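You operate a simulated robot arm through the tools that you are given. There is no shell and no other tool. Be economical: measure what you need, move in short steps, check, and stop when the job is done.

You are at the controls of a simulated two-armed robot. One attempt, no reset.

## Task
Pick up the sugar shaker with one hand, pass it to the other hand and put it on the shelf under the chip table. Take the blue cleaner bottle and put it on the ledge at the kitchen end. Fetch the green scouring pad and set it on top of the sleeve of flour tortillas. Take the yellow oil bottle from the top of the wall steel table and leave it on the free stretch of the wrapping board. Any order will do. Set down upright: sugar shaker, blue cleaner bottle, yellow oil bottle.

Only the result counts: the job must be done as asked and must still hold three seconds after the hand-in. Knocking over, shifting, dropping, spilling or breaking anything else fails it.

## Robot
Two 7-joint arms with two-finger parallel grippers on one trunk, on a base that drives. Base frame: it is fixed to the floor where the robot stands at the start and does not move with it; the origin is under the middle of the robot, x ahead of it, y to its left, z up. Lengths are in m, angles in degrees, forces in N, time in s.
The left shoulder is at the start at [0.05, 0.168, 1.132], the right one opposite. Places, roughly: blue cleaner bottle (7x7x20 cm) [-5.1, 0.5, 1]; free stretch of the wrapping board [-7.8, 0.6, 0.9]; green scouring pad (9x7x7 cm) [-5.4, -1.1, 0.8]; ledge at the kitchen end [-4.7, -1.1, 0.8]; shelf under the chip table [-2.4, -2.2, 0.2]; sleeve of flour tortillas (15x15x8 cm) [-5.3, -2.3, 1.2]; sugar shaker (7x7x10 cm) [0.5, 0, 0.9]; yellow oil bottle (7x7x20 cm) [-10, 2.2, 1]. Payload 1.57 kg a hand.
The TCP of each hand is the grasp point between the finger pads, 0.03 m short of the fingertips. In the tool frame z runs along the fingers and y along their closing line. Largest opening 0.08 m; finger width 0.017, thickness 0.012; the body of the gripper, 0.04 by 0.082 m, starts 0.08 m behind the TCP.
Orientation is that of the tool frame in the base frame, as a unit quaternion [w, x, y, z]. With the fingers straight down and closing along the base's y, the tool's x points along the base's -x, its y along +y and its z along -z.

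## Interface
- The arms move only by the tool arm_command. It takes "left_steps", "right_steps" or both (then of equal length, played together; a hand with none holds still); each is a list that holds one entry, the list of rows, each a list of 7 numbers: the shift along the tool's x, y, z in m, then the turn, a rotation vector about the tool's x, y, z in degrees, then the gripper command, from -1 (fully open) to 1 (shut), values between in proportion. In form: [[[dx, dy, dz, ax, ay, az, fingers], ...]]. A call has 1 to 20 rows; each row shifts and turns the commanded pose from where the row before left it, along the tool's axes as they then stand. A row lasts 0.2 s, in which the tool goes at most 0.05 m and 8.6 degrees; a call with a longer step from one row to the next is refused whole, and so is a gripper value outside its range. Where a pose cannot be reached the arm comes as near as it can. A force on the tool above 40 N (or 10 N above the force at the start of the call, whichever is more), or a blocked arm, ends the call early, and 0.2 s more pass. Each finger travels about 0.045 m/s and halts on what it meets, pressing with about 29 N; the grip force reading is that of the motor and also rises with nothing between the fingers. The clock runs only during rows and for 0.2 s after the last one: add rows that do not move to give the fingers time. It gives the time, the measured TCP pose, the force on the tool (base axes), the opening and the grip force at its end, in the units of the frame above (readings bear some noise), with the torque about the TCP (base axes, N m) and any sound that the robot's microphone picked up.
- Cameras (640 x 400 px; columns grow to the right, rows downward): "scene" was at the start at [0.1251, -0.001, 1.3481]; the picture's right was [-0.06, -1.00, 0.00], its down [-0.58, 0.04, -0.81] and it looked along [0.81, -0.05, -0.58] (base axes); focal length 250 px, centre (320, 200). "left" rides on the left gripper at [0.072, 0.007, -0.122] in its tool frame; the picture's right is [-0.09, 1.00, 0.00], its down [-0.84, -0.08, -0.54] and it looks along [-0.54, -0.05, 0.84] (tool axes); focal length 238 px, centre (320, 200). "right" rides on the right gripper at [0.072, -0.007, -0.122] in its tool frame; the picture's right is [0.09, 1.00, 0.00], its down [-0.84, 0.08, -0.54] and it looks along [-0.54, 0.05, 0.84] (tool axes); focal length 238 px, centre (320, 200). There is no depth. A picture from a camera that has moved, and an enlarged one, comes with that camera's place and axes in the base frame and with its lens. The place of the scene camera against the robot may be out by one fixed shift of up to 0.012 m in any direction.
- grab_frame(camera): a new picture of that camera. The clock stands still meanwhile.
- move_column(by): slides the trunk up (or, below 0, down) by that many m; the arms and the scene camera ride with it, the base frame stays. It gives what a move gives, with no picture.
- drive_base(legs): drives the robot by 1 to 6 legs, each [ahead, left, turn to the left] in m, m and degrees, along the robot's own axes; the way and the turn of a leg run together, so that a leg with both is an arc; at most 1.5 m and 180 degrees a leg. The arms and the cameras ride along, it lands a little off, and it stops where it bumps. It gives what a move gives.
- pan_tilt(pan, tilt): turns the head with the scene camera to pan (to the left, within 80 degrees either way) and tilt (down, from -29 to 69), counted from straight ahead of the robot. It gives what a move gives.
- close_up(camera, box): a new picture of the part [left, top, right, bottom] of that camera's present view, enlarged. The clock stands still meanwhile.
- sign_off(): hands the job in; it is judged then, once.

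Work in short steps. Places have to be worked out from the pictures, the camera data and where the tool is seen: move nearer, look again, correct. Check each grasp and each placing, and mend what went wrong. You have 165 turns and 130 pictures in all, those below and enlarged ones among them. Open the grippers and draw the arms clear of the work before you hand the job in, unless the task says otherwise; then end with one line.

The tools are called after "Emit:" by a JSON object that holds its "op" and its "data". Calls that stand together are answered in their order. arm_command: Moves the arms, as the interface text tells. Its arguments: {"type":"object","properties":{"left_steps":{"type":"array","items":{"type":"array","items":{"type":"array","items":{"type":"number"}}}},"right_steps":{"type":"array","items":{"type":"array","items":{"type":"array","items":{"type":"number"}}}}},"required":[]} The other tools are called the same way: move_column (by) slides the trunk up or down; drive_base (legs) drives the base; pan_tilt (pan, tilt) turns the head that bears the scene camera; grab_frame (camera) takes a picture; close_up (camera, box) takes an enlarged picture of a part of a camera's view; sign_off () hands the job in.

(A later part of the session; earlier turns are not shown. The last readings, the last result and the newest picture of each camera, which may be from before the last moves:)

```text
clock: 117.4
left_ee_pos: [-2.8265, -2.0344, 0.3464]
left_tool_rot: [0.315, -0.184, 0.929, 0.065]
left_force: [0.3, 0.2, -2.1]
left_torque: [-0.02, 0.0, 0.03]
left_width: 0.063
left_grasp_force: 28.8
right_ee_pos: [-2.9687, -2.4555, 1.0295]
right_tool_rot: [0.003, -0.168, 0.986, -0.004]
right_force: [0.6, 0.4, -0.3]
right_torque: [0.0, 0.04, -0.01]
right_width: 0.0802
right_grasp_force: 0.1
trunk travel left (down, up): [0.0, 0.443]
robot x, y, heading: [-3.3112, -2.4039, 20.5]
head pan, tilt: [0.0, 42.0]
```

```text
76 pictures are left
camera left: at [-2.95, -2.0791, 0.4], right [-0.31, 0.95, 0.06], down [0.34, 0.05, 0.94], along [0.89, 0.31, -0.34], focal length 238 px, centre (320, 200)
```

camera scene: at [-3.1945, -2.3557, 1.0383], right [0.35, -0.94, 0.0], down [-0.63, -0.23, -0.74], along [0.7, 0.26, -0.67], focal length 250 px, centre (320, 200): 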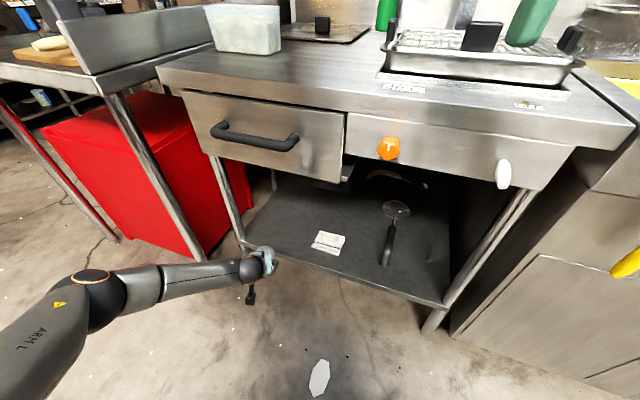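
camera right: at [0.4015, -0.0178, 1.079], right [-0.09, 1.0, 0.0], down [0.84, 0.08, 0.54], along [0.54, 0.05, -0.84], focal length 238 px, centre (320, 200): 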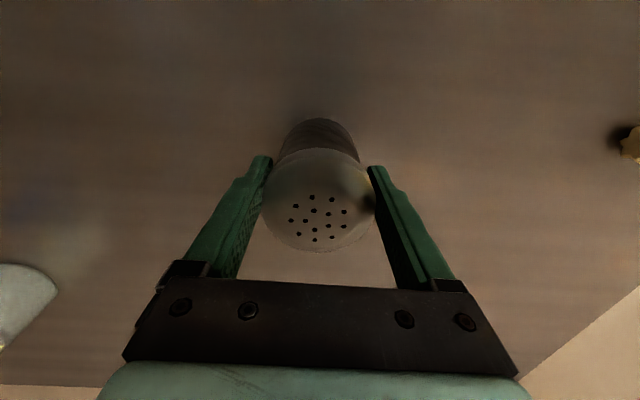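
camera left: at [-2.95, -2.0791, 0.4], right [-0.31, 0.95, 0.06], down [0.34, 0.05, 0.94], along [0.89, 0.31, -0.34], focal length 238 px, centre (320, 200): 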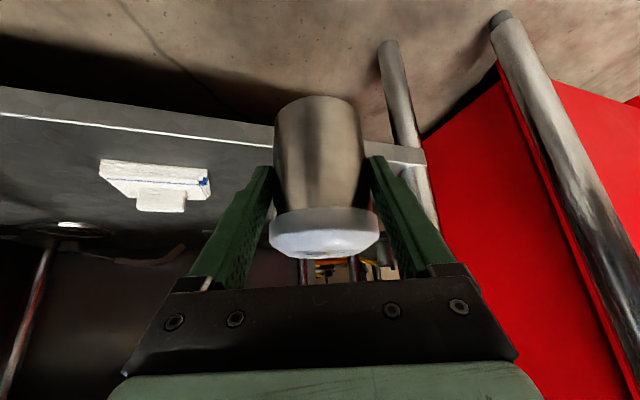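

The clear target is axis ≈(-2.62, -1.98), left of the pad, and the elbow should stay ~0.2 m from the leg. I'll drive in 0.2 m.

Emit:
{"op": "drive_base", "data": {"legs": [[0.205, -0.023, 0]]}}

Emit:
{"op": "grab_frame", "data": {"camera": "left"}}

Emit:
{"op": "grab_frame", "data": {"camera": "scene"}}

```text
clock: 119.0
left_ee_pos: [-2.6256, -1.9826, 0.3458]
left_tool_rot: [0.315, -0.186, 0.928, 0.065]
left_force: [-0.1, -0.4, -2.0]
left_torque: [-0.01, 0.02, 0.01]
left_width: 0.0627
left_grasp_force: 28.9
right_ee_pos: [-2.767, -2.4041, 1.0291]
right_tool_rot: [0.001, -0.17, 0.985, -0.004]
right_force: [0.0, -0.4, 0.8]
right_torque: [0.0, -0.02, 0.01]
right_width: 0.0799
right_grasp_force: 0.0
trunk travel left (down, up): [0.0, 0.443]
robot x, y, heading: [-3.1079, -2.3517, 20.2]
head pan, tilt: [0.0, 42.0]
```

```text
75 pictures are left
camera left: at [-2.7487, -2.0282, 0.3999], right [-0.31, 0.95, 0.06], down [0.34, 0.05, 0.94], along [0.89, 0.32, -0.34], focal length 238 px, centre (320, 200)
```

left: 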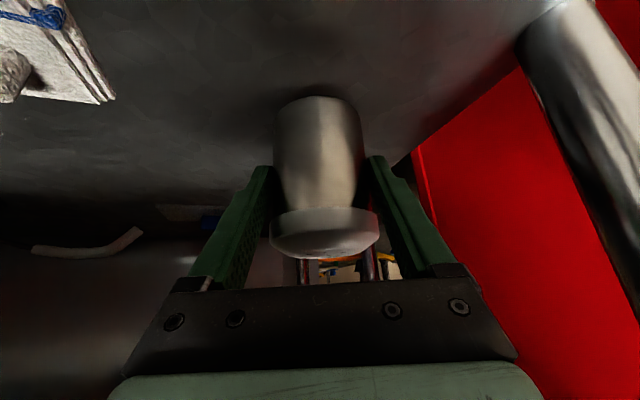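

```text
74 pictures are left
camera scene: at [-2.9929, -2.305, 1.0384], right [0.35, -0.94, 0.0], down [-0.63, -0.23, -0.74], along [0.7, 0.26, -0.67], focal length 250 px, centre (320, 200)
```

scene: 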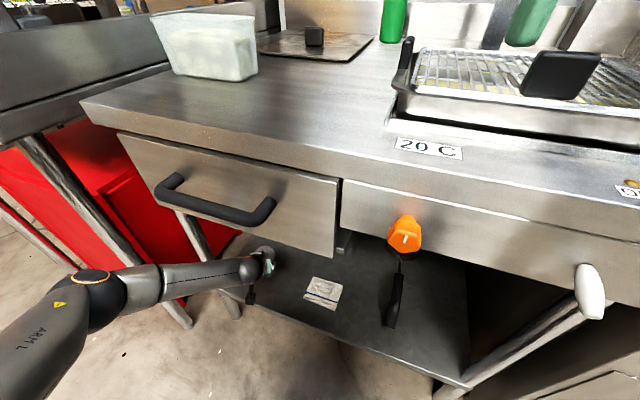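

It's inside the bay. I'll lower slowly until the base touches.

Emit:
{"op": "arm_command", "data": {"left_steps": [[[0.0091, 0, 0.0119, 0, 0, 0, 1], [0.0061, 0, 0.008, 0, 0, 0, 1], [0.003, 0, 0.004, 0, 0, 0, 1], [0.003, 0, 0.004, 0, 0, 0, 1], [0, 0, 0, 0, 0, 0, 1]]]}}

Emit:
{"op": "grab_frame", "data": {"camera": "left"}}

```text
clock: 120.2
left_ee_pos: [-2.6239, -1.9828, 0.3121]
left_tool_rot: [0.315, -0.186, 0.928, 0.065]
left_force: [0.0, 1.1, -2.0]
left_torque: [0.01, 0.02, 0.02]
left_width: 0.0628
left_grasp_force: 28.6
right_ee_pos: [-2.7662, -2.4038, 1.0291]
right_tool_rot: [0.002, -0.169, 0.986, -0.005]
right_force: [-0.3, 0.6, 0.3]
right_torque: [0.0, -0.02, 0.0]
right_width: 0.08
right_grasp_force: 0.0
trunk travel left (down, up): [0.0, 0.443]
robot x, y, heading: [-3.1044, -2.3526, 20.6]
head pan, tilt: [0.0, 42.0]
```

```text
73 pictures are left
camera left: at [-2.7486, -2.0288, 0.3647], right [-0.31, 0.95, 0.06], down [0.34, 0.05, 0.94], along [0.89, 0.32, -0.34], focal length 238 px, centre (320, 200)
```

left: 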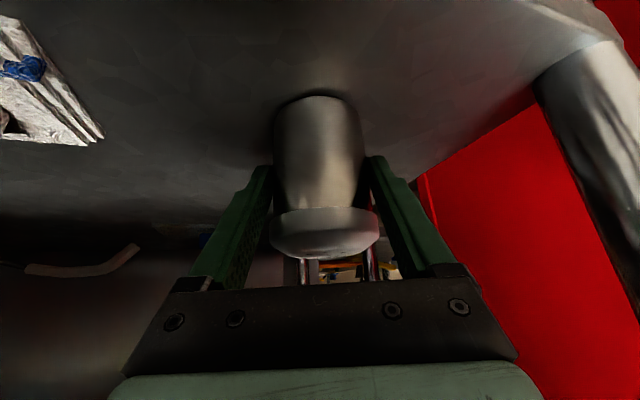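

No contact yet (bottom ≈0.246). I'll keep going down in 4 mm steps.

Emit:
{"op": "arm_command", "data": {"left_steps": [[[0.0024, 0, 0.0032, 0, 0, 0, 1], [0.0024, 0, 0.0032, 0, 0, 0, 1], [0.0024, 0, 0.0032, 0, 0, 0, 1], [0, 0, 0, 0, 0, 0, 1]]]}}

```text
clock: 121.2
left_ee_pos: [-2.6214, -1.9818, 0.3044]
left_tool_rot: [0.32, -0.183, 0.927, 0.064]
left_force: [2.1, 0.9, 24.8]
left_torque: [0.11, -0.52, -0.05]
left_width: 0.0631
left_grasp_force: 29.1
right_ee_pos: [-2.7681, -2.4068, 1.0304]
right_tool_rot: [0.004, -0.17, 0.985, -0.003]
right_force: [-1.0, 0.1, -0.2]
right_torque: [-0.04, -0.02, -0.02]
right_width: 0.0802
right_grasp_force: 0.0
trunk travel left (down, up): [0.0, 0.443]
robot x, y, heading: [-3.1075, -2.3528, 20.2]
head pan, tilt: [0.0, 42.0]
```

Contact is made (25 N). I'll relieve it, open, and retreat along the tool.

Emit:
{"op": "arm_command", "data": {"left_steps": [[[-0.0024, 0, -0.0032, 0, 0, 0, 1], [0, 0, 0, 0, 0, 0, 0], [0, 0, 0, 0, 0, 0, -1], [0, 0, 0, 0, 0, 0, -1], [0, 0, -0.025, 0, 0, 0, -1], [0, 0, -0.04, 0, 0, 0, -1], [0, 0, -0.03, 0, 0, 0, -1], [0, 0, 0, 0, 0, 0, -1]]]}}

Emit:
{"op": "grab_frame", "data": {"camera": "left"}}

```text
clock: 123.0
left_ee_pos: [-2.6768, -2.0051, 0.379]
left_tool_rot: [0.316, -0.185, 0.928, 0.064]
left_force: [0.1, 0.6, 0.4]
left_torque: [0.01, -0.03, 0.01]
left_width: 0.0801
left_grasp_force: 0.2
right_ee_pos: [-2.7665, -2.4041, 1.03]
right_tool_rot: [0.003, -0.169, 0.986, -0.004]
right_force: [-0.1, -0.7, 0.1]
right_torque: [0.0, 0.0, -0.03]
right_width: 0.0799
right_grasp_force: 0.1
trunk travel left (down, up): [0.0, 0.443]
robot x, y, heading: [-3.1109, -2.3507, 20.4]
head pan, tilt: [0.0, 42.0]
```

```text
72 pictures are left
camera left: at [-2.8018, -2.0509, 0.4322], right [-0.31, 0.95, 0.06], down [0.34, 0.05, 0.94], along [0.89, 0.32, -0.34], focal length 238 px, centre (320, 200)
```

left: 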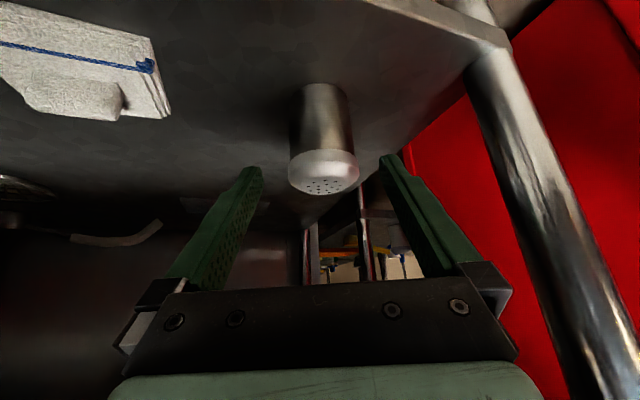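

The shaker stands upright on the shelf. I'll back out, raise the trunk, and face back up the aisle (+y) to look toward the kitchen end.

Emit:
{"op": "drive_base", "data": {"legs": [[-0.44, 0.11, 0]]}}

Emit:
{"op": "move_column", "data": {"by": 0.3}}

Emit:
{"op": "arm_command", "data": {"left_steps": [[[-0.024, 0, -0.032, 0, 8, 0, -1], [-0.02, 0, -0.035, 0, 8, 0, -1], [-0.014, 0, -0.037, 0, 8, 0, -1], [-0.008, 0, -0.039, 0, 8, 0, -1], [0, 0, -0.04, 0, 5.5, 0, -1], [0, 0, -0.04, 0, 0, 0, -1], [0, 0, -0.04, 0, 0, 0, -1], [0, 0, -0.04, 0, 0, 0, -1], [0, 0, -0.04, 0, 0, 0, -1], [0, 0, 0, 0, 0, 0, -1]]]}}

Emit:
{"op": "drive_base", "data": {"legs": [[0, 0, 69.6], [1.2, 0, 0]]}}

Emit:
{"op": "pan_tilt", "data": {"pan": 60, "tilt": 20}}

Emit:
{"op": "grab_frame", "data": {"camera": "scene"}}

```text
clock: 125.8
left_ee_pos: [-3.1328, -2.0541, 0.3792]
left_tool_rot: [0.315, -0.189, 0.928, 0.066]
left_force: [0.3, -0.4, -0.4]
left_torque: [-0.02, 0.03, 0.03]
left_width: 0.0804
left_grasp_force: 0.0
right_ee_pos: [-3.2185, -2.4516, 1.0296]
right_tool_rot: [0.002, -0.174, 0.985, -0.004]
right_force: [-0.3, 0.0, 0.1]
right_torque: [-0.04, 0.01, 0.0]
right_width: 0.0799
right_grasp_force: 0.0
trunk travel left (down, up): [0.0, 0.443]
robot x, y, heading: [-3.5565, -2.4019, 20.8]
head pan, tilt: [0.0, 42.0]
```

```text
clock: 128.8
left_ee_pos: [-3.1327, -2.0528, 0.6791]
left_tool_rot: [0.315, -0.189, 0.928, 0.065]
left_force: [-0.4, 0.0, 0.9]
left_torque: [-0.01, 0.03, -0.02]
left_width: 0.0798
left_grasp_force: 0.0
right_ee_pos: [-3.2167, -2.4532, 1.3301]
right_tool_rot: [0.003, -0.173, 0.985, -0.003]
right_force: [0.1, 0.1, 1.0]
right_torque: [-0.02, 0.01, 0.02]
right_width: 0.0799
right_grasp_force: 0.2
trunk travel left (down, up): [-0.3, 0.143]
robot x, y, heading: [-3.5602, -2.4041, 21.0]
head pan, tilt: [0.0, 42.0]
```

```text
clock: 131.0
left_ee_pos: [-3.1394, -2.0609, 1.0388]
left_tool_rot: [0.0, -0.201, 0.98, 0.0]
left_force: [0.0, 0.2, 0.0]
left_torque: [0.0, 0.0, 0.02]
left_width: 0.0801
left_grasp_force: 0.0
right_ee_pos: [-3.2187, -2.4531, 1.3293]
right_tool_rot: [0.002, -0.174, 0.985, -0.004]
right_force: [-0.5, -0.5, 0.5]
right_torque: [0.0, -0.01, 0.01]
right_width: 0.0798
right_grasp_force: 0.1
trunk travel left (down, up): [-0.3, 0.143]
robot x, y, heading: [-3.5592, -2.4073, 20.8]
head pan, tilt: [0.0, 42.0]
```

```text
clock: 140.1
left_ee_pos: [-3.7293, -0.6817, 1.0381]
left_tool_rot: [0.0, 0.715, -0.699, -0.001]
left_force: [1.0, -0.6, -0.1]
left_torque: [0.02, 0.0, 0.01]
left_width: 0.0803
left_grasp_force: 0.2
right_ee_pos: [-3.3931, -0.902, 1.3286]
right_tool_rot: [0.005, -0.695, 0.719, -0.001]
right_force: [-0.6, -0.3, -0.1]
right_torque: [-0.01, -0.01, 0.04]
right_width: 0.0797
right_grasp_force: 0.0
trunk travel left (down, up): [-0.3, 0.143]
robot x, y, heading: [-3.5652, -1.1985, 89.3]
head pan, tilt: [0.0, 42.0]
```

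```text
clock: 141.4
left_ee_pos: [-3.7289, -0.6835, 1.0383]
left_tool_rot: [0.001, 0.715, -0.699, -0.001]
left_force: [0.6, 0.2, 0.4]
left_torque: [-0.01, 0.01, 0.03]
left_width: 0.08
left_grasp_force: 0.1
right_ee_pos: [-3.3939, -0.9021, 1.3302]
right_tool_rot: [0.005, -0.696, 0.718, -0.002]
right_force: [0.6, -0.4, 0.9]
right_torque: [-0.01, 0.02, 0.02]
right_width: 0.0801
right_grasp_force: 0.1
trunk travel left (down, up): [-0.3, 0.143]
robot x, y, heading: [-3.5666, -1.1991, 89.2]
head pan, tilt: [60.0, 20.0]
```

```text
71 pictures are left
camera scene: at [-3.647, -1.1076, 1.3727], right [0.51, 0.86, 0.0], down [0.29, -0.18, -0.94], along [-0.81, 0.48, -0.34], focal length 250 px, centre (320, 200)
```

scene: 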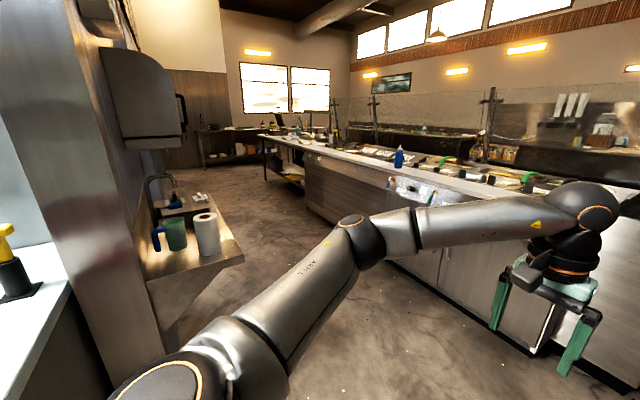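

The ledge with cups is at about (-4.8, -1.1), and the blue bottle stands on the serving counter. I'll enlarge both.

Emit:
{"op": "close_up", "data": {"camera": "scene", "box": [130, 160, 260, 290]}}

Emit:
{"op": "close_up", "data": {"camera": "scene", "box": [360, 130, 460, 210]}}

```text
3.08 times, centred on (195, 225) of scene
camera zoom: at [-3.647, -1.1076, 1.3727], right [0.51, 0.86, 0.0], down [0.29, -0.18, -0.94], along [-0.81, 0.48, -0.34], focal length 770 px, centre (705, 123)
```

zoom: 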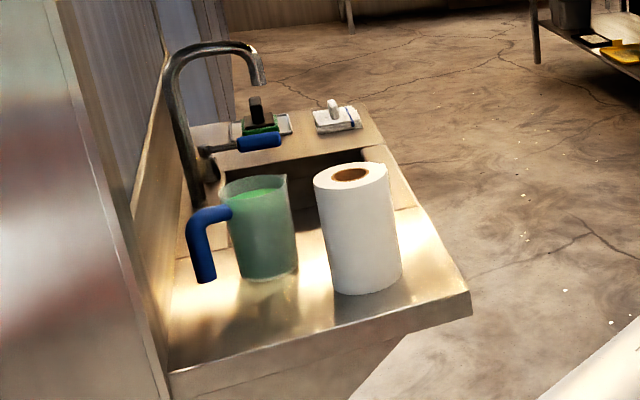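

```text
5.00 times, centred on (410, 170) of scene
camera zoom: at [-3.647, -1.1076, 1.3727], right [0.51, 0.86, 0.0], down [0.29, -0.18, -0.94], along [-0.81, 0.48, -0.34], focal length 1251 px, centre (-130, 350)
```

zoom: 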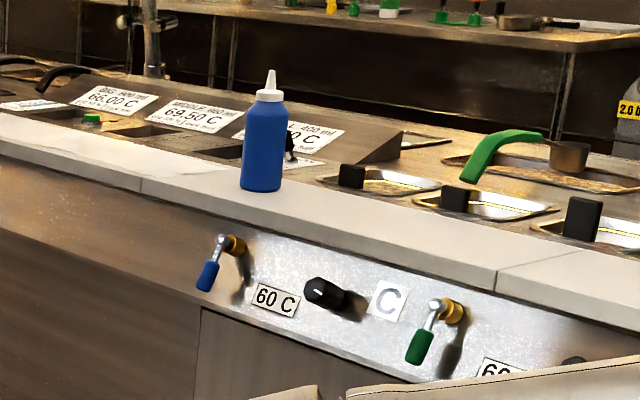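

The bottle is a blue squeeze bottle near the counter's front edge. I'll drive up the corridor and strafe left until I'm in front of it.

Emit:
{"op": "drive_base", "data": {"legs": [[0.85, 0, 0.8], [0, 1.45, 0]]}}

Emit:
{"op": "pan_tilt", "data": {"pan": 0, "tilt": 35}}

Emit:
{"op": "grab_frame", "data": {"camera": "scene"}}

```text
clock: 152.8
left_ee_pos: [-5.1583, 0.2135, 1.0376]
left_tool_rot: [0.001, 0.71, -0.704, 0.0]
left_force: [-0.2, 0.3, -0.3]
left_torque: [0.02, 0.01, 0.0]
left_width: 0.0796
left_grasp_force: 0.1
right_ee_pos: [-4.8269, -0.0112, 1.3304]
right_tool_rot: [0.004, -0.691, 0.723, -0.002]
right_force: [-0.2, -0.7, -0.9]
right_torque: [-0.04, -0.01, -0.01]
right_width: 0.0804
right_grasp_force: 0.0
trunk travel left (down, up): [-0.3, 0.143]
robot x, y, heading: [-4.9998, -0.3052, 88.5]
head pan, tilt: [60.0, 20.0]
```

```text
clock: 154.1
left_ee_pos: [-5.1589, 0.2147, 1.0381]
left_tool_rot: [0.001, 0.71, -0.704, 0.0]
left_force: [-0.2, 0.3, 0.1]
left_torque: [0.02, -0.01, 0.0]
left_width: 0.0801
left_grasp_force: 0.1
right_ee_pos: [-4.8252, -0.0107, 1.3298]
right_tool_rot: [0.004, -0.692, 0.722, -0.002]
right_force: [0.1, 0.1, -0.4]
right_torque: [0.01, -0.01, -0.04]
right_width: 0.0798
right_grasp_force: 0.0
trunk travel left (down, up): [-0.3, 0.143]
robot x, y, heading: [-5.0038, -0.3081, 88.7]
head pan, tilt: [0.0, 35.0]
```

```text
68 pictures are left
camera scene: at [-5.0003, -0.174, 1.3489], right [1.0, -0.03, 0.0], down [-0.02, -0.57, -0.82], along [0.02, 0.82, -0.57], focal length 250 px, centre (320, 200)
```

scene: 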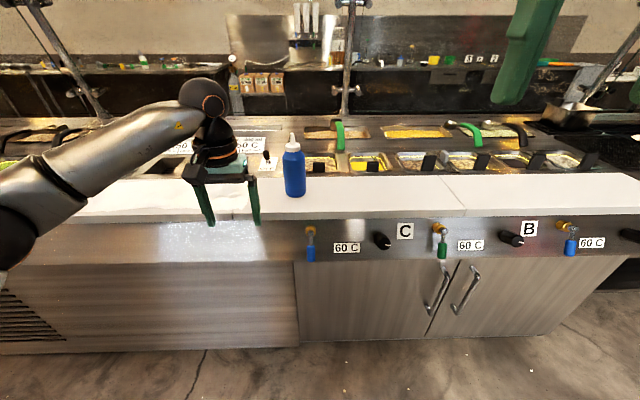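

The bottle is about 0.75 m ahead. I'll check with the left wrist camera to triangulate.

Emit:
{"op": "grab_frame", "data": {"camera": "left"}}

Emit:
{"op": "close_up", "data": {"camera": "scene", "box": [240, 110, 360, 230]}}

```text
67 pictures are left
camera left: at [-5.1641, 0.1407, 1.1596], right [-1.0, 0.08, 0.0], down [0.07, 0.84, 0.54], along [0.04, 0.54, -0.84], focal length 238 px, centre (320, 200)
```

left: 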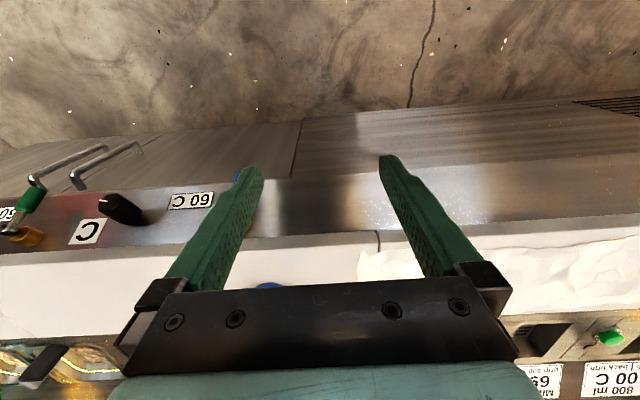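

```text
3.33 times, centred on (300, 170) of scene
camera zoom: at [-5.0003, -0.174, 1.3489], right [1.0, -0.03, 0.0], down [-0.02, -0.57, -0.82], along [0.02, 0.82, -0.57], focal length 834 px, centre (387, 300)
```

zoom: 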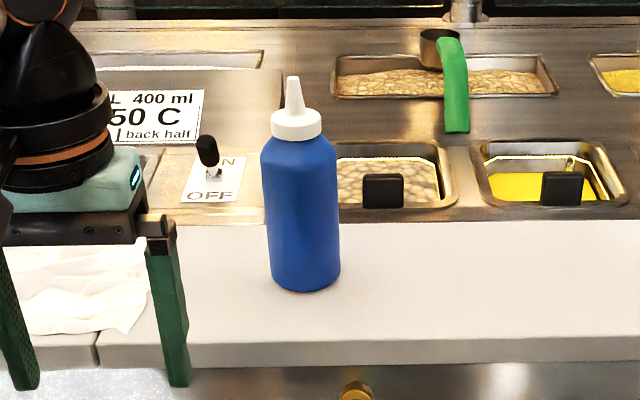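

Triangulated: slab top is about z=0.92 with its front edge at y≈0.37, and the bottle axis is at about (-5.061, 0.487), body up to ~1.04 and nozzle to ~1.11. I'll pitch the left hand to 40° below horizontal and bring the base 0.15 forward.

Emit:
{"op": "arm_command", "data": {"left_steps": [[[0, 0, -0.03, 0, -7.15, 0, -1], [0, 0, -0.02, 0, -7.15, 0, -1], [0, 0, 0, 0, -7.15, 0, -1], [0, 0, 0, 0, -7.15, 0, -1], [0, 0, 0, 0, -7.15, 0, -1], [0, 0, 0, 0, -7.15, 0, -1], [0, 0, 0, 0, -7.15, 0, -1], [0, 0, 0, 0, 0, 0, -1]]]}}

Emit:
{"op": "drive_base", "data": {"legs": [[0.15, 0, 0]]}}

Emit:
{"op": "grab_frame", "data": {"camera": "left"}}

```text
clock: 155.9
left_ee_pos: [-5.1571, 0.2105, 1.0874]
left_tool_rot: [-0.299, 0.643, -0.638, -0.302]
left_force: [0.5, -0.3, 0.0]
left_torque: [-0.01, -0.01, 0.01]
left_width: 0.0797
left_grasp_force: 0.0
right_ee_pos: [-4.8263, -0.0113, 1.3286]
right_tool_rot: [0.004, -0.691, 0.722, -0.001]
right_force: [-0.2, 0.8, 0.5]
right_torque: [-0.02, -0.03, -0.04]
right_width: 0.0801
right_grasp_force: 0.1
trunk travel left (down, up): [-0.3, 0.143]
robot x, y, heading: [-5.003, -0.3057, 88.3]
head pan, tilt: [0.0, 35.0]
```

```text
clock: 157.3
left_ee_pos: [-5.1532, 0.3624, 1.0874]
left_tool_rot: [-0.297, 0.643, -0.639, -0.3]
left_force: [0.2, 0.9, 0.5]
left_torque: [0.02, 0.0, 0.02]
left_width: 0.08
left_grasp_force: 0.1
right_ee_pos: [-4.8208, 0.1417, 1.3282]
right_tool_rot: [0.004, -0.69, 0.724, 0.0]
right_force: [0.0, 0.4, -0.1]
right_torque: [-0.01, 0.0, -0.01]
right_width: 0.0803
right_grasp_force: 0.1
trunk travel left (down, up): [-0.3, 0.143]
robot x, y, heading: [-4.997, -0.1549, 88.4]
head pan, tilt: [0.0, 35.0]
```

```text
65 pictures are left
camera left: at [-5.1585, 0.2227, 1.11], right [-1.0, 0.05, 0.07], down [0.08, 0.12, 0.99], along [0.04, 0.99, -0.13], focal length 238 px, centre (320, 200)
```

left: 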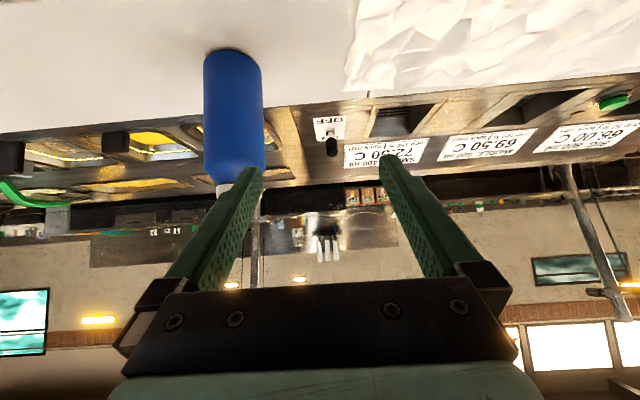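

The bottle axis refines to about (-5.065, 0.479). I'll slide the hand sideways 0.088, then advance part-way and recheck.

Emit:
{"op": "arm_command", "data": {"left_steps": [[[-0.003, -0.03, 0, 0, 0, 0, -1], [-0.003, -0.03, 0, 0, 0, 0, -1], [-0.003, -0.028, 0, 0, 0, 0, -1], [0, 0, 0.03, 0, 0, 0, -1], [0, 0, 0.02, 0, 0, 0, -1], [0, 0, 0, 0, 0, 0, -1]]]}}

Emit:
{"op": "grab_frame", "data": {"camera": "left"}}

```text
clock: 158.7
left_ee_pos: [-5.0653, 0.4108, 1.0631]
left_tool_rot: [-0.296, 0.644, -0.638, -0.302]
left_force: [-0.3, 0.0, 0.4]
left_torque: [-0.03, 0.02, 0.01]
left_width: 0.0801
left_grasp_force: 0.0
right_ee_pos: [-4.8217, 0.1416, 1.3296]
right_tool_rot: [0.004, -0.69, 0.723, -0.002]
right_force: [0.0, -0.4, 0.0]
right_torque: [-0.05, 0.01, -0.02]
right_width: 0.0799
right_grasp_force: 0.0
trunk travel left (down, up): [-0.3, 0.143]
robot x, y, heading: [-5.0009, -0.1538, 88.2]
head pan, tilt: [0.0, 35.0]
```

```text
64 pictures are left
camera left: at [-5.0707, 0.2699, 1.0869], right [-1.0, 0.05, 0.07], down [0.08, 0.12, 0.99], along [0.04, 0.99, -0.12], focal length 238 px, centre (320, 200)
```

left: 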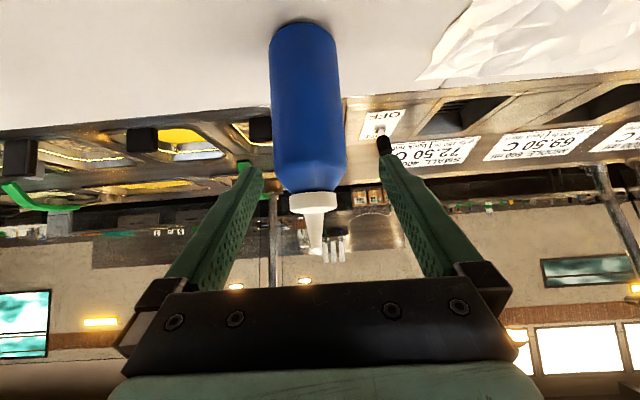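

The bottle sits about 6 mm toward +x of centre. I'll correct that, advance 0.084, and close.

Emit:
{"op": "arm_command", "data": {"left_steps": [[[0.004, -0.006, 0, 0, 0, 0, -1], [0, 0, 0.03, 0, 0, 0, -1], [0, 0, 0.03, 0, 0, 0, -1], [0, 0, 0.024, 0, 0, 0, -1], [0, 0, 0, 0, 0, 0, 0], [0, 0, 0, 0, 0, 0, 1], [0, 0, 0, 0, 0, 0, 1], [0, 0, 0, 0, 0, 0, 1]]]}}

Emit:
{"op": "grab_frame", "data": {"camera": "left"}}

```text
clock: 160.5
left_ee_pos: [-5.0599, 0.4715, 1.0083]
left_tool_rot: [-0.298, 0.642, -0.639, -0.301]
left_force: [0.7, 0.0, -0.5]
left_torque: [-0.03, 0.01, -0.02]
left_width: 0.0629
left_grasp_force: 29.2
right_ee_pos: [-4.822, 0.1415, 1.3298]
right_tool_rot: [0.004, -0.691, 0.723, -0.001]
right_force: [-0.7, 0.2, -0.4]
right_torque: [-0.02, 0.0, -0.01]
right_width: 0.0804
right_grasp_force: 0.0
trunk travel left (down, up): [-0.3, 0.143]
robot x, y, heading: [-4.9961, -0.1532, 88.5]
head pan, tilt: [0.0, 35.0]
```

```text
63 pictures are left
camera left: at [-5.0648, 0.3312, 1.0316], right [-1.0, 0.05, 0.07], down [0.08, 0.12, 0.99], along [0.04, 0.99, -0.13], focal length 238 px, centre (320, 200)
```

left: 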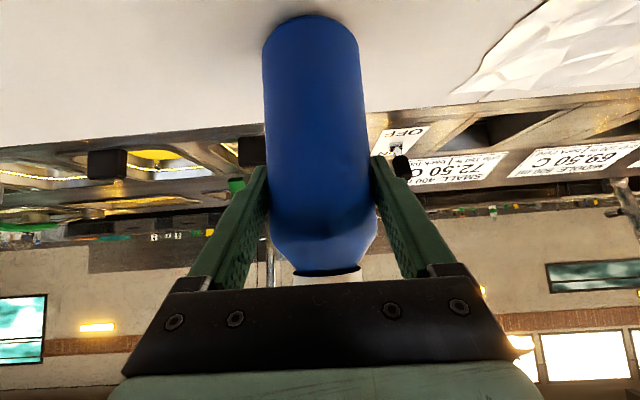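

Gripped (0.063 m, 29 N). I'll lift, retract the arm, back off, shift to x≈-4.65, and turn toward the ledge.

Emit:
{"op": "arm_command", "data": {"left_steps": [[[-0.0268, 0, -0.0225, 0, 0, 0, 1], [-0.0268, 0, -0.0225, 0, 0, 0, 1], [0.0258, 0, -0.0306, 0, 0, 0, 1], [0.0258, 0, -0.0306, 0, 0, 0, 1], [0.0258, 0, -0.0306, 0, 0, 0, 1], [0.0258, 0, -0.0306, 0, 0, 0, 1], [0, 0, 0, 0, 0, 0, 1]]]}}

Emit:
{"op": "drive_base", "data": {"legs": [[-0.1, 0, 0], [0, 0.0, -88], [0, 0, -90]]}}

Emit:
{"op": "pan_tilt", "data": {"pan": 0, "tilt": 40}}

Emit:
{"op": "grab_frame", "data": {"camera": "scene"}}

```text
clock: 162.1
left_ee_pos: [-5.059, 0.3093, 1.0734]
left_tool_rot: [-0.298, 0.643, -0.638, -0.302]
left_force: [0.6, -0.7, -3.3]
left_torque: [-0.02, 0.02, -0.02]
left_width: 0.0632
left_grasp_force: 28.3
right_ee_pos: [-4.8209, 0.1417, 1.3306]
right_tool_rot: [0.004, -0.691, 0.723, -0.002]
right_force: [-0.3, 0.2, 0.1]
right_torque: [-0.01, 0.0, 0.0]
right_width: 0.0798
right_grasp_force: 0.0
trunk travel left (down, up): [-0.3, 0.143]
robot x, y, heading: [-4.9942, -0.1538, 88.5]
head pan, tilt: [0.0, 35.0]
```

```text
clock: 170.8
left_ee_pos: [-4.9196, -0.7134, 1.0744]
left_tool_rot: [0.307, 0.625, 0.656, -0.291]
left_force: [-0.1, 1.0, -2.9]
left_torque: [0.0, -0.02, -0.02]
left_width: 0.0627
left_grasp_force: 29.2
right_ee_pos: [-5.163, -0.5541, 1.33]
right_tool_rot: [-0.001, 0.709, 0.705, -0.005]
right_force: [0.2, -0.1, -0.3]
right_torque: [-0.01, 0.02, 0.01]
right_width: 0.0797
right_grasp_force: 0.0
trunk travel left (down, up): [-0.3, 0.143]
robot x, y, heading: [-4.9992, -0.2525, -89.3]
head pan, tilt: [0.0, 35.0]
```

```text
clock: 171.4
left_ee_pos: [-4.9195, -0.7132, 1.0735]
left_tool_rot: [0.307, 0.626, 0.656, -0.291]
left_force: [-0.1, 0.7, -3.0]
left_torque: [0.03, -0.03, -0.01]
left_width: 0.0628
left_grasp_force: 29.0
right_ee_pos: [-5.1639, -0.5538, 1.3283]
right_tool_rot: [-0.002, 0.708, 0.706, -0.005]
right_force: [0.6, 0.0, -0.1]
right_torque: [0.02, 0.03, -0.03]
right_width: 0.0798
right_grasp_force: 0.1
trunk travel left (down, up): [-0.3, 0.143]
robot x, y, heading: [-5.0026, -0.2504, -89.3]
head pan, tilt: [0.0, 40.0]
```

```text
62 pictures are left
camera scene: at [-5.0007, -0.3726, 1.3413], right [-1.0, -0.01, 0.0], down [-0.01, 0.64, -0.77], along [0.01, -0.77, -0.64], focal length 250 px, centre (320, 200)
```

scene: 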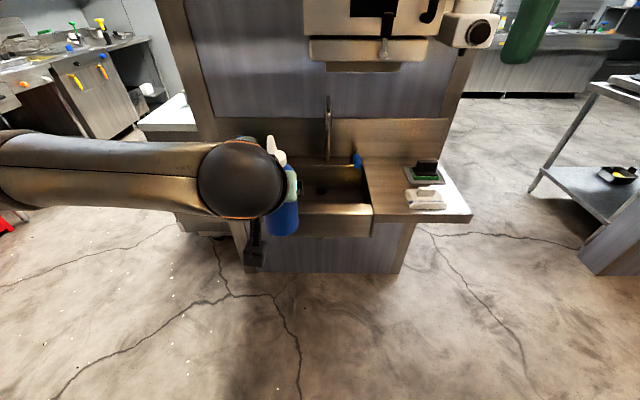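

My forearm hides the ledge at left; the green pad is visible on the right ledge at about (-5.36, -1.12). I'll strafe left a bit and use the wrist camera.

Emit:
{"op": "drive_base", "data": {"legs": [[0, 0.22, -0.7]]}}

Emit:
{"op": "grab_frame", "data": {"camera": "left"}}

Emit:
{"op": "grab_frame", "data": {"camera": "scene"}}

```text
clock: 173.1
left_ee_pos: [-4.7054, -0.7136, 1.0734]
left_tool_rot: [0.306, 0.629, 0.652, -0.293]
left_force: [0.6, 0.0, -3.0]
left_torque: [0.02, -0.01, 0.03]
left_width: 0.063
left_grasp_force: 29.0
right_ee_pos: [-4.9475, -0.55, 1.3285]
right_tool_rot: [-0.002, 0.712, 0.702, -0.004]
right_force: [1.0, 0.9, 0.7]
right_torque: [0.0, 0.02, 0.02]
right_width: 0.0797
right_grasp_force: 0.0
trunk travel left (down, up): [-0.3, 0.143]
robot x, y, heading: [-4.784, -0.2485, -89.7]
head pan, tilt: [0.0, 40.0]
```

```text
61 pictures are left
camera left: at [-4.704, -0.5746, 1.0962], right [1.0, -0.02, 0.07], down [-0.07, -0.12, 0.99], along [-0.01, -0.99, -0.13], focal length 238 px, centre (320, 200)
```

left: 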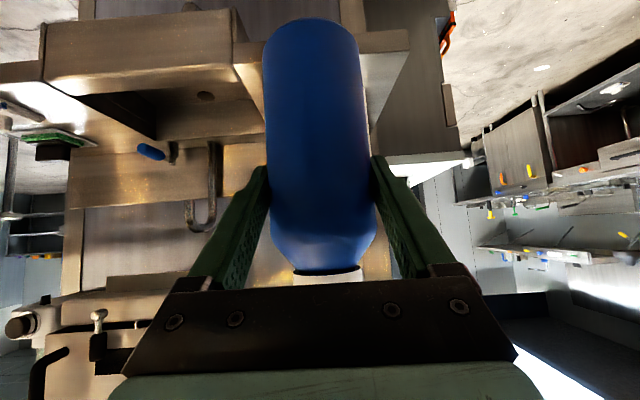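

```text
60 pictures are left
camera scene: at [-4.7826, -0.3713, 1.3413], right [-1.0, 0.0, 0.0], down [0.0, 0.64, -0.77], along [0.0, -0.77, -0.64], focal length 250 px, centre (320, 200)
```

scene: 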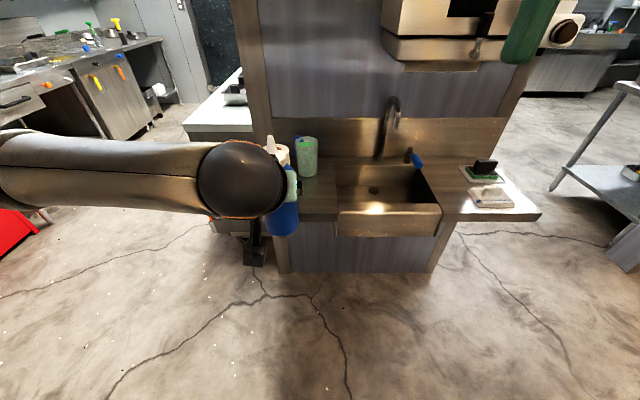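

I'll use the right wrist camera, which is high and clear, to see the ledge.

Emit:
{"op": "grab_frame", "data": {"camera": "right"}}

```text
59 pictures are left
camera right: at [-4.9503, -0.4796, 1.4503], right [1.0, 0.08, -0.01], down [0.07, -0.84, 0.54], along [0.03, -0.54, -0.84], focal length 238 px, centre (320, 200)
```

right: 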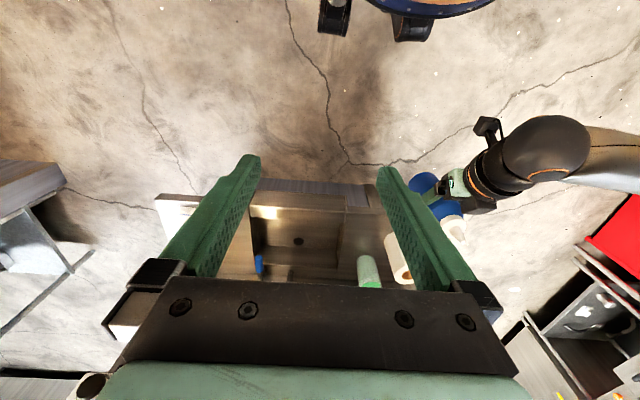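

The front strip of the ledge is partly hidden by a finger. I'll shift the right hand sideways a little and look again.

Emit:
{"op": "arm_command", "data": {"right_steps": [[[0, 0.04, 0, 0, 0, 0, -1], [0, 0.04, 0, 0, 0, 0, -1], [0, 0.03, 0, 0, 0, 0, -1], [0, 0, 0, 0, 0, 0, -1]]]}}

Emit:
{"op": "close_up", "data": {"camera": "right", "box": [220, 150, 460, 300]}}

```text
clock: 174.1
left_ee_pos: [-4.7064, -0.7132, 1.0738]
left_tool_rot: [0.306, 0.629, 0.652, -0.293]
left_force: [0.2, -0.6, -2.8]
left_torque: [0.02, 0.0, -0.02]
left_width: 0.0629
left_grasp_force: 28.7
right_ee_pos: [-4.8372, -0.5531, 1.3263]
right_tool_rot: [-0.003, 0.713, 0.701, -0.005]
right_force: [0.7, 0.6, 0.3]
right_torque: [0.0, 0.01, -0.01]
right_width: 0.0799
right_grasp_force: 0.1
trunk travel left (down, up): [-0.3, 0.143]
robot x, y, heading: [-4.7809, -0.2527, -90.0]
head pan, tilt: [0.0, 40.0]
```

```text
2.67 times, centred on (340, 225) of right
camera zoom: at [-4.8393, -0.4822, 1.447], right [1.0, 0.08, -0.01], down [0.07, -0.84, 0.54], along [0.03, -0.54, -0.84], focal length 636 px, centre (267, 133)
```

zoom: 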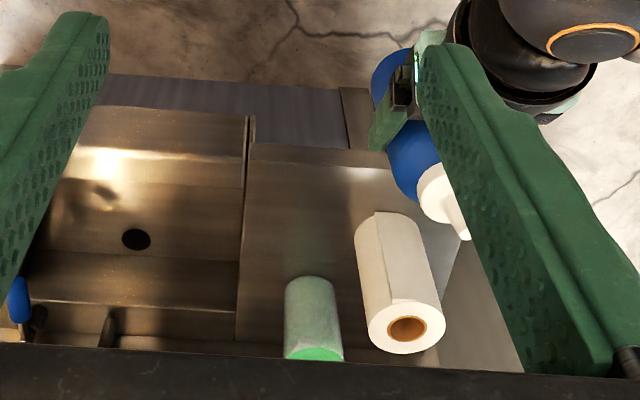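

The free patch is left of the paper roll and in front of the jug, about x -4.83 to -4.72, y -0.87 to -1.04, at ledge z≈0.87. I'll aim for axis (-4.788, -0.935): base first, then arm.

Emit:
{"op": "drive_base", "data": {"legs": [[0.1, -0.082, 0]]}}

Emit:
{"op": "arm_command", "data": {"left_steps": [[[-0.0245, 0, 0.0291, 0, 0, 0, 1], [-0.0245, 0, 0.0291, 0, 0, 0, 1], [0, 0, 0, 0, 0, 0, 1]]]}}

Emit:
{"op": "close_up", "data": {"camera": "right", "box": [220, 100, 540, 300]}}

Emit:
{"op": "grab_frame", "data": {"camera": "left"}}

```text
clock: 175.4
left_ee_pos: [-4.7903, -0.8128, 1.0723]
left_tool_rot: [0.305, 0.63, 0.651, -0.293]
left_force: [0.4, -0.4, -2.6]
left_torque: [0.02, 0.02, 0.02]
left_width: 0.063
left_grasp_force: 29.7
right_ee_pos: [-4.9198, -0.6536, 1.3261]
right_tool_rot: [-0.002, 0.714, 0.7, -0.005]
right_force: [-0.7, 0.5, -0.3]
right_torque: [0.0, -0.04, 0.01]
right_width: 0.08
right_grasp_force: 0.0
trunk travel left (down, up): [-0.3, 0.143]
robot x, y, heading: [-4.8617, -0.3487, -90.0]
head pan, tilt: [0.0, 40.0]
```

```text
clock: 176.2
left_ee_pos: [-4.7899, -0.8871, 1.0738]
left_tool_rot: [0.304, 0.63, 0.651, -0.294]
left_force: [-0.6, -0.3, -3.3]
left_torque: [0.05, 0.02, 0.04]
left_width: 0.0629
left_grasp_force: 29.3
right_ee_pos: [-4.9193, -0.652, 1.3269]
right_tool_rot: [-0.002, 0.714, 0.7, -0.004]
right_force: [-0.4, 0.2, -0.1]
right_torque: [-0.01, -0.02, -0.02]
right_width: 0.0801
right_grasp_force: 0.1
trunk travel left (down, up): [-0.3, 0.143]
robot x, y, heading: [-4.863, -0.3474, -89.7]
head pan, tilt: [0.0, 40.0]
```

```text
2.00 times, centred on (380, 200) of right
camera zoom: at [-4.9223, -0.5802, 1.447], right [1.0, 0.07, -0.01], down [0.07, -0.84, 0.54], along [0.03, -0.54, -0.84], focal length 477 px, centre (200, 200)
```

zoom: 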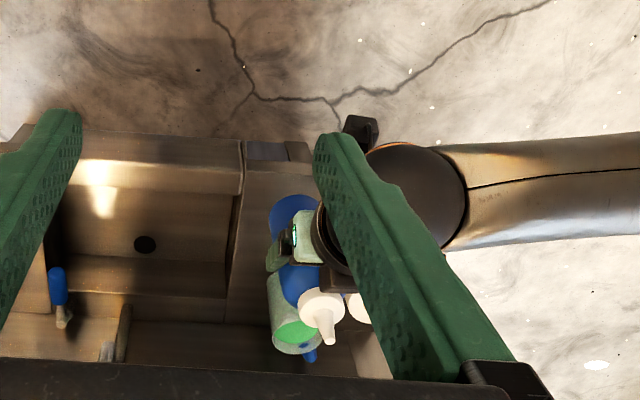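

```text
56 pictures are left
camera left: at [-4.7876, -0.7475, 1.0975], right [1.0, -0.03, 0.07], down [-0.08, -0.12, 0.99], along [-0.02, -0.99, -0.13], focal length 238 px, centre (320, 200)
```

left: 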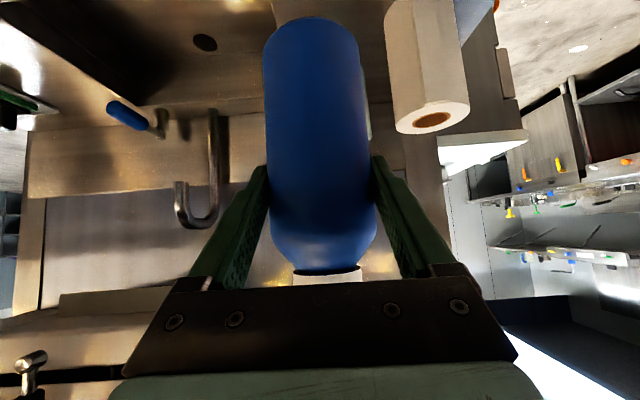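

Clear of the roll. I'll move the last 4 cm forward, then lower, watching the force.

Emit:
{"op": "arm_command", "data": {"left_steps": [[[-0.0258, 0, 0.0306, 0, 0, 0, 1], [0.0268, 0, 0.0225, 0, 0, 0, 1], [0.0268, 0, 0.0225, 0, 0, 0, 1], [0.0077, 0, 0.0064, 0, 0, 0, 1], [0.0038, 0, 0.0032, 0, 0, 0, 1], [0.0038, 0, 0.0032, 0, 0, 0, 1], [0, 0, 0, 0, 0, 0, 1]]]}}

Emit:
{"op": "grab_frame", "data": {"camera": "left"}}

```text
clock: 177.8
left_ee_pos: [-4.7862, -0.9281, 0.9829]
left_tool_rot: [0.305, 0.63, 0.651, -0.293]
left_force: [-0.5, -0.2, -1.8]
left_torque: [0.05, 0.0, 0.03]
left_width: 0.0627
left_grasp_force: 29.1
right_ee_pos: [-4.9185, -0.6513, 1.3264]
right_tool_rot: [-0.002, 0.714, 0.7, -0.004]
right_force: [-0.2, -0.4, -0.2]
right_torque: [0.0, 0.0, 0.06]
right_width: 0.0799
right_grasp_force: 0.2
trunk travel left (down, up): [-0.3, 0.143]
robot x, y, heading: [-4.8649, -0.3465, -90.1]
head pan, tilt: [0.0, 40.0]
```

```text
55 pictures are left
camera left: at [-4.7847, -0.7891, 1.0063], right [1.0, -0.03, 0.07], down [-0.08, -0.12, 0.99], along [-0.02, -0.99, -0.13], focal length 238 px, centre (320, 200)
```

left: 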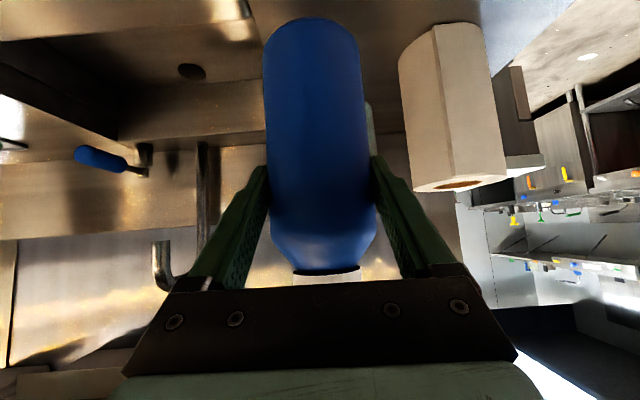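

The ledge appears to be at about 0.87–0.88. I'll step down to contact.

Emit:
{"op": "arm_command", "data": {"left_steps": [[[0.0054, 0, 0.0045, 0, 0, 0, 1], [0.0038, 0, 0.0032, 0, 0, 0, 1], [0.0031, 0, 0.0026, 0, 0, 0, 1], [0.0031, 0, 0.0026, 0, 0, 0, 1], [0, 0, 0, 0, 0, 0, 1]]]}}

```text
clock: 179.0
left_ee_pos: [-4.7864, -0.9271, 0.9631]
left_tool_rot: [0.305, 0.63, 0.651, -0.294]
left_force: [-0.2, 0.1, -3.2]
left_torque: [0.0, 0.01, 0.01]
left_width: 0.0628
left_grasp_force: 28.8
right_ee_pos: [-4.9193, -0.6527, 1.3249]
right_tool_rot: [-0.002, 0.714, 0.7, -0.004]
right_force: [-0.9, -0.5, -0.1]
right_torque: [0.03, -0.01, 0.01]
right_width: 0.0799
right_grasp_force: 0.0
trunk travel left (down, up): [-0.3, 0.143]
robot x, y, heading: [-4.8647, -0.3507, -89.9]
head pan, tilt: [0.0, 40.0]
```

Emit:
{"op": "arm_command", "data": {"left_steps": [[[0.0031, 0, 0.0026, 0, 0, 0, 1], [0.0031, 0, 0.0026, 0, 0, 0, 1], [0.0031, 0, 0.0026, 0, 0, 0, 1], [0.0031, 0, 0.0026, 0, 0, 0, 1], [0, 0, 0, 0, 0, 0, 1]]]}}

Emit:
{"op": "grab_frame", "data": {"camera": "left"}}

```text
clock: 180.2
left_ee_pos: [-4.7857, -0.9281, 0.9467]
left_tool_rot: [0.304, 0.63, 0.651, -0.293]
left_force: [0.5, 0.5, -2.5]
left_torque: [0.01, 0.01, 0.02]
left_width: 0.0632
left_grasp_force: 28.9
right_ee_pos: [-4.9184, -0.6517, 1.3265]
right_tool_rot: [-0.002, 0.713, 0.701, -0.004]
right_force: [0.1, 0.2, 0.0]
right_torque: [-0.01, 0.02, 0.02]
right_width: 0.0799
right_grasp_force: 0.1
trunk travel left (down, up): [-0.3, 0.143]
robot x, y, heading: [-4.8637, -0.3498, -90.2]
head pan, tilt: [0.0, 40.0]
```

```text
54 pictures are left
camera left: at [-4.7839, -0.7888, 0.9694], right [1.0, -0.03, 0.07], down [-0.08, -0.12, 0.99], along [-0.02, -0.99, -0.13], focal length 238 px, centre (320, 200)
```

left: 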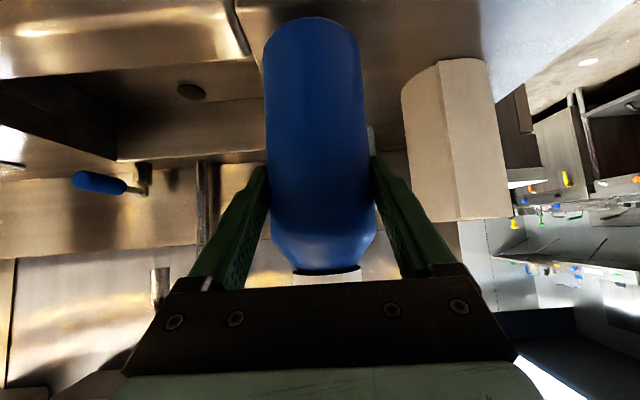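

Re-triangulating the roll's base puts the ledge nearer z≈0.845, so I'll continue down.

Emit:
{"op": "arm_command", "data": {"left_steps": [[[0.0046, 0, 0.0039, 0, 0, 0, 1], [0.0031, 0, 0.0026, 0, 0, 0, 1], [0.0031, 0, 0.0026, 0, 0, 0, 1], [0.0031, 0, 0.0026, 0, 0, 0, 1], [0, 0, 0, 0, 0, 0, 1]]]}}

```text
clock: 181.4
left_ee_pos: [-4.7862, -0.9283, 0.929]
left_tool_rot: [0.305, 0.63, 0.652, -0.293]
left_force: [-0.5, -0.1, -3.0]
left_torque: [0.0, -0.01, 0.01]
left_width: 0.0627
left_grasp_force: 29.2
right_ee_pos: [-4.9205, -0.6521, 1.327]
right_tool_rot: [-0.002, 0.714, 0.7, -0.005]
right_force: [-0.1, -0.2, -0.1]
right_torque: [-0.01, -0.01, -0.03]
right_width: 0.0799
right_grasp_force: 0.0
trunk travel left (down, up): [-0.3, 0.143]
robot x, y, heading: [-4.8611, -0.3473, -89.9]
head pan, tilt: [0.0, 40.0]
```

Emit:
{"op": "arm_command", "data": {"left_steps": [[[0.0038, 0, 0.0032, 0, 0, 0, 1], [0.0031, 0, 0.0026, 0, 0, 0, 1], [0.0031, 0, 0.0026, 0, 0, 0, 1], [0.0031, 0, 0.0026, 0, 0, 0, 1], [0, 0, 0, 0, 0, 0, 1]]]}}

Emit:
{"op": "grab_frame", "data": {"camera": "left"}}

```text
clock: 182.6
left_ee_pos: [-4.7857, -0.9282, 0.9181]
left_tool_rot: [0.308, 0.628, 0.65, -0.299]
left_force: [1.0, 2.4, 26.3]
left_torque: [0.07, -0.02, 0.03]
left_width: 0.0627
left_grasp_force: 29.0
right_ee_pos: [-4.9203, -0.6486, 1.3279]
right_tool_rot: [-0.001, 0.714, 0.7, -0.005]
right_force: [0.2, 0.5, 0.2]
right_torque: [-0.01, 0.0, 0.0]
right_width: 0.0801
right_grasp_force: 0.0
trunk travel left (down, up): [-0.3, 0.143]
robot x, y, heading: [-4.8615, -0.3513, -90.0]
head pan, tilt: [0.0, 40.0]
```

```text
53 pictures are left
camera left: at [-4.784, -0.7888, 0.9395], right [1.0, -0.03, 0.07], down [-0.07, -0.11, 0.99], along [-0.02, -0.99, -0.11], focal length 238 px, centre (320, 200)
```

left: 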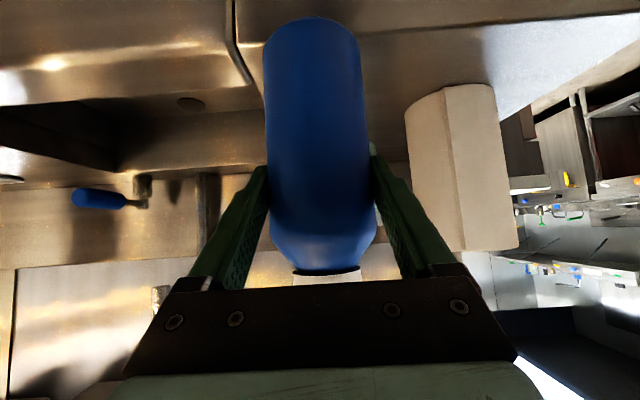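

Contact at 26 N with no torque, so the base sits flat. I'll relieve, open, and retreat.

Emit:
{"op": "arm_command", "data": {"left_steps": [[[-0.0027, 0, -0.0023, 0, 0, 0, 1], [0, 0, 0, 0, 0, 0, 0], [0, 0, 0, 0, 0, 0, -1], [0, 0, 0, 0, 0, 0, -1], [0, 0, -0.03, 0, 0, 0, -1], [0, 0, -0.04, 0, 0, 0, -1], [0, 0, -0.04, 0, 0, 0, -1], [0, 0, -0.04, 0, 0, 0, -1], [0, 0, 0, 0, 0, 0, -1]]]}}

Emit:
{"op": "grab_frame", "data": {"camera": "left"}}

```text
clock: 184.6
left_ee_pos: [-4.7906, -0.813, 1.0097]
left_tool_rot: [0.305, 0.63, 0.651, -0.293]
left_force: [-0.2, -0.6, -0.9]
left_torque: [0.0, -0.01, 0.01]
left_width: 0.0802
left_grasp_force: 0.0
right_ee_pos: [-4.9192, -0.6517, 1.3261]
right_tool_rot: [-0.002, 0.715, 0.699, -0.004]
right_force: [0.9, -0.6, -0.1]
right_torque: [0.03, 0.01, -0.03]
right_width: 0.08
right_grasp_force: 0.0
trunk travel left (down, up): [-0.3, 0.143]
robot x, y, heading: [-4.8604, -0.3497, -90.2]
head pan, tilt: [0.0, 40.0]
```

```text
52 pictures are left
camera left: at [-4.7895, -0.6742, 1.0327], right [1.0, -0.02, 0.07], down [-0.08, -0.12, 0.99], along [-0.01, -0.99, -0.13], focal length 238 px, centre (320, 200)
```

left: 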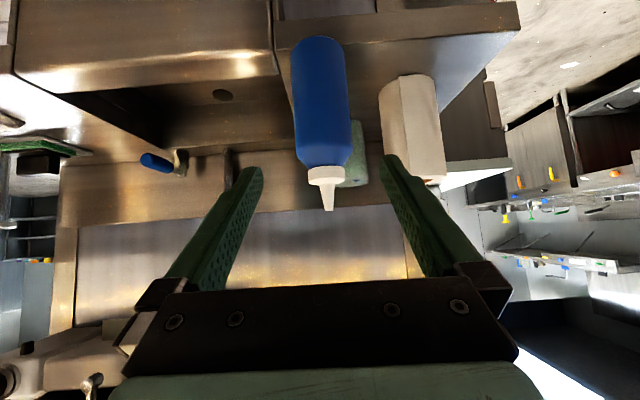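

The bottle stands cleanly on the ledge. Next is the pad: I'll back off slightly and strafe right to face the far ledge.

Emit:
{"op": "drive_base", "data": {"legs": [[-0.1, 0, 0], [0, -0.45, 0]]}}

Emit:
{"op": "grab_frame", "data": {"camera": "right"}}

Emit:
{"op": "grab_frame", "data": {"camera": "scene"}}

```text
clock: 188.0
left_ee_pos: [-5.2387, -0.7092, 1.0095]
left_tool_rot: [0.304, 0.634, 0.648, -0.294]
left_force: [-0.3, 0.1, 0.0]
left_torque: [0.03, -0.04, 0.0]
left_width: 0.08
left_grasp_force: 0.0
right_ee_pos: [-5.3662, -0.5455, 1.3265]
right_tool_rot: [-0.002, 0.718, 0.696, -0.005]
right_force: [-0.9, 0.2, -0.2]
right_torque: [0.0, 0.0, 0.03]
right_width: 0.0802
right_grasp_force: 0.2
trunk travel left (down, up): [-0.3, 0.143]
robot x, y, heading: [-5.3084, -0.2426, -90.7]
head pan, tilt: [0.0, 40.0]
```

```text
51 pictures are left
camera right: at [-5.3684, -0.4744, 1.447], right [1.0, 0.06, -0.01], down [0.06, -0.84, 0.54], along [0.03, -0.54, -0.84], focal length 238 px, centre (320, 200)
```

right: 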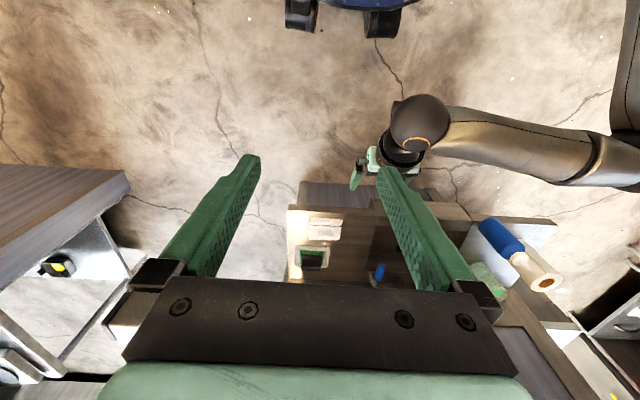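

```text
50 pictures are left
camera scene: at [-5.3111, -0.3645, 1.3413], right [-1.0, 0.01, 0.0], down [0.01, 0.64, -0.77], along [-0.01, -0.77, -0.64], focal length 250 px, centre (320, 200)
```

scene: 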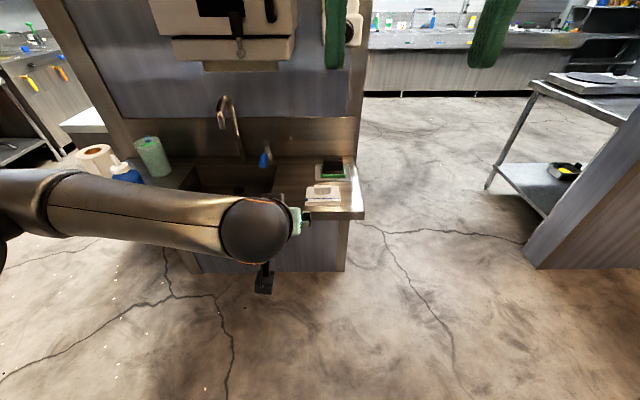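

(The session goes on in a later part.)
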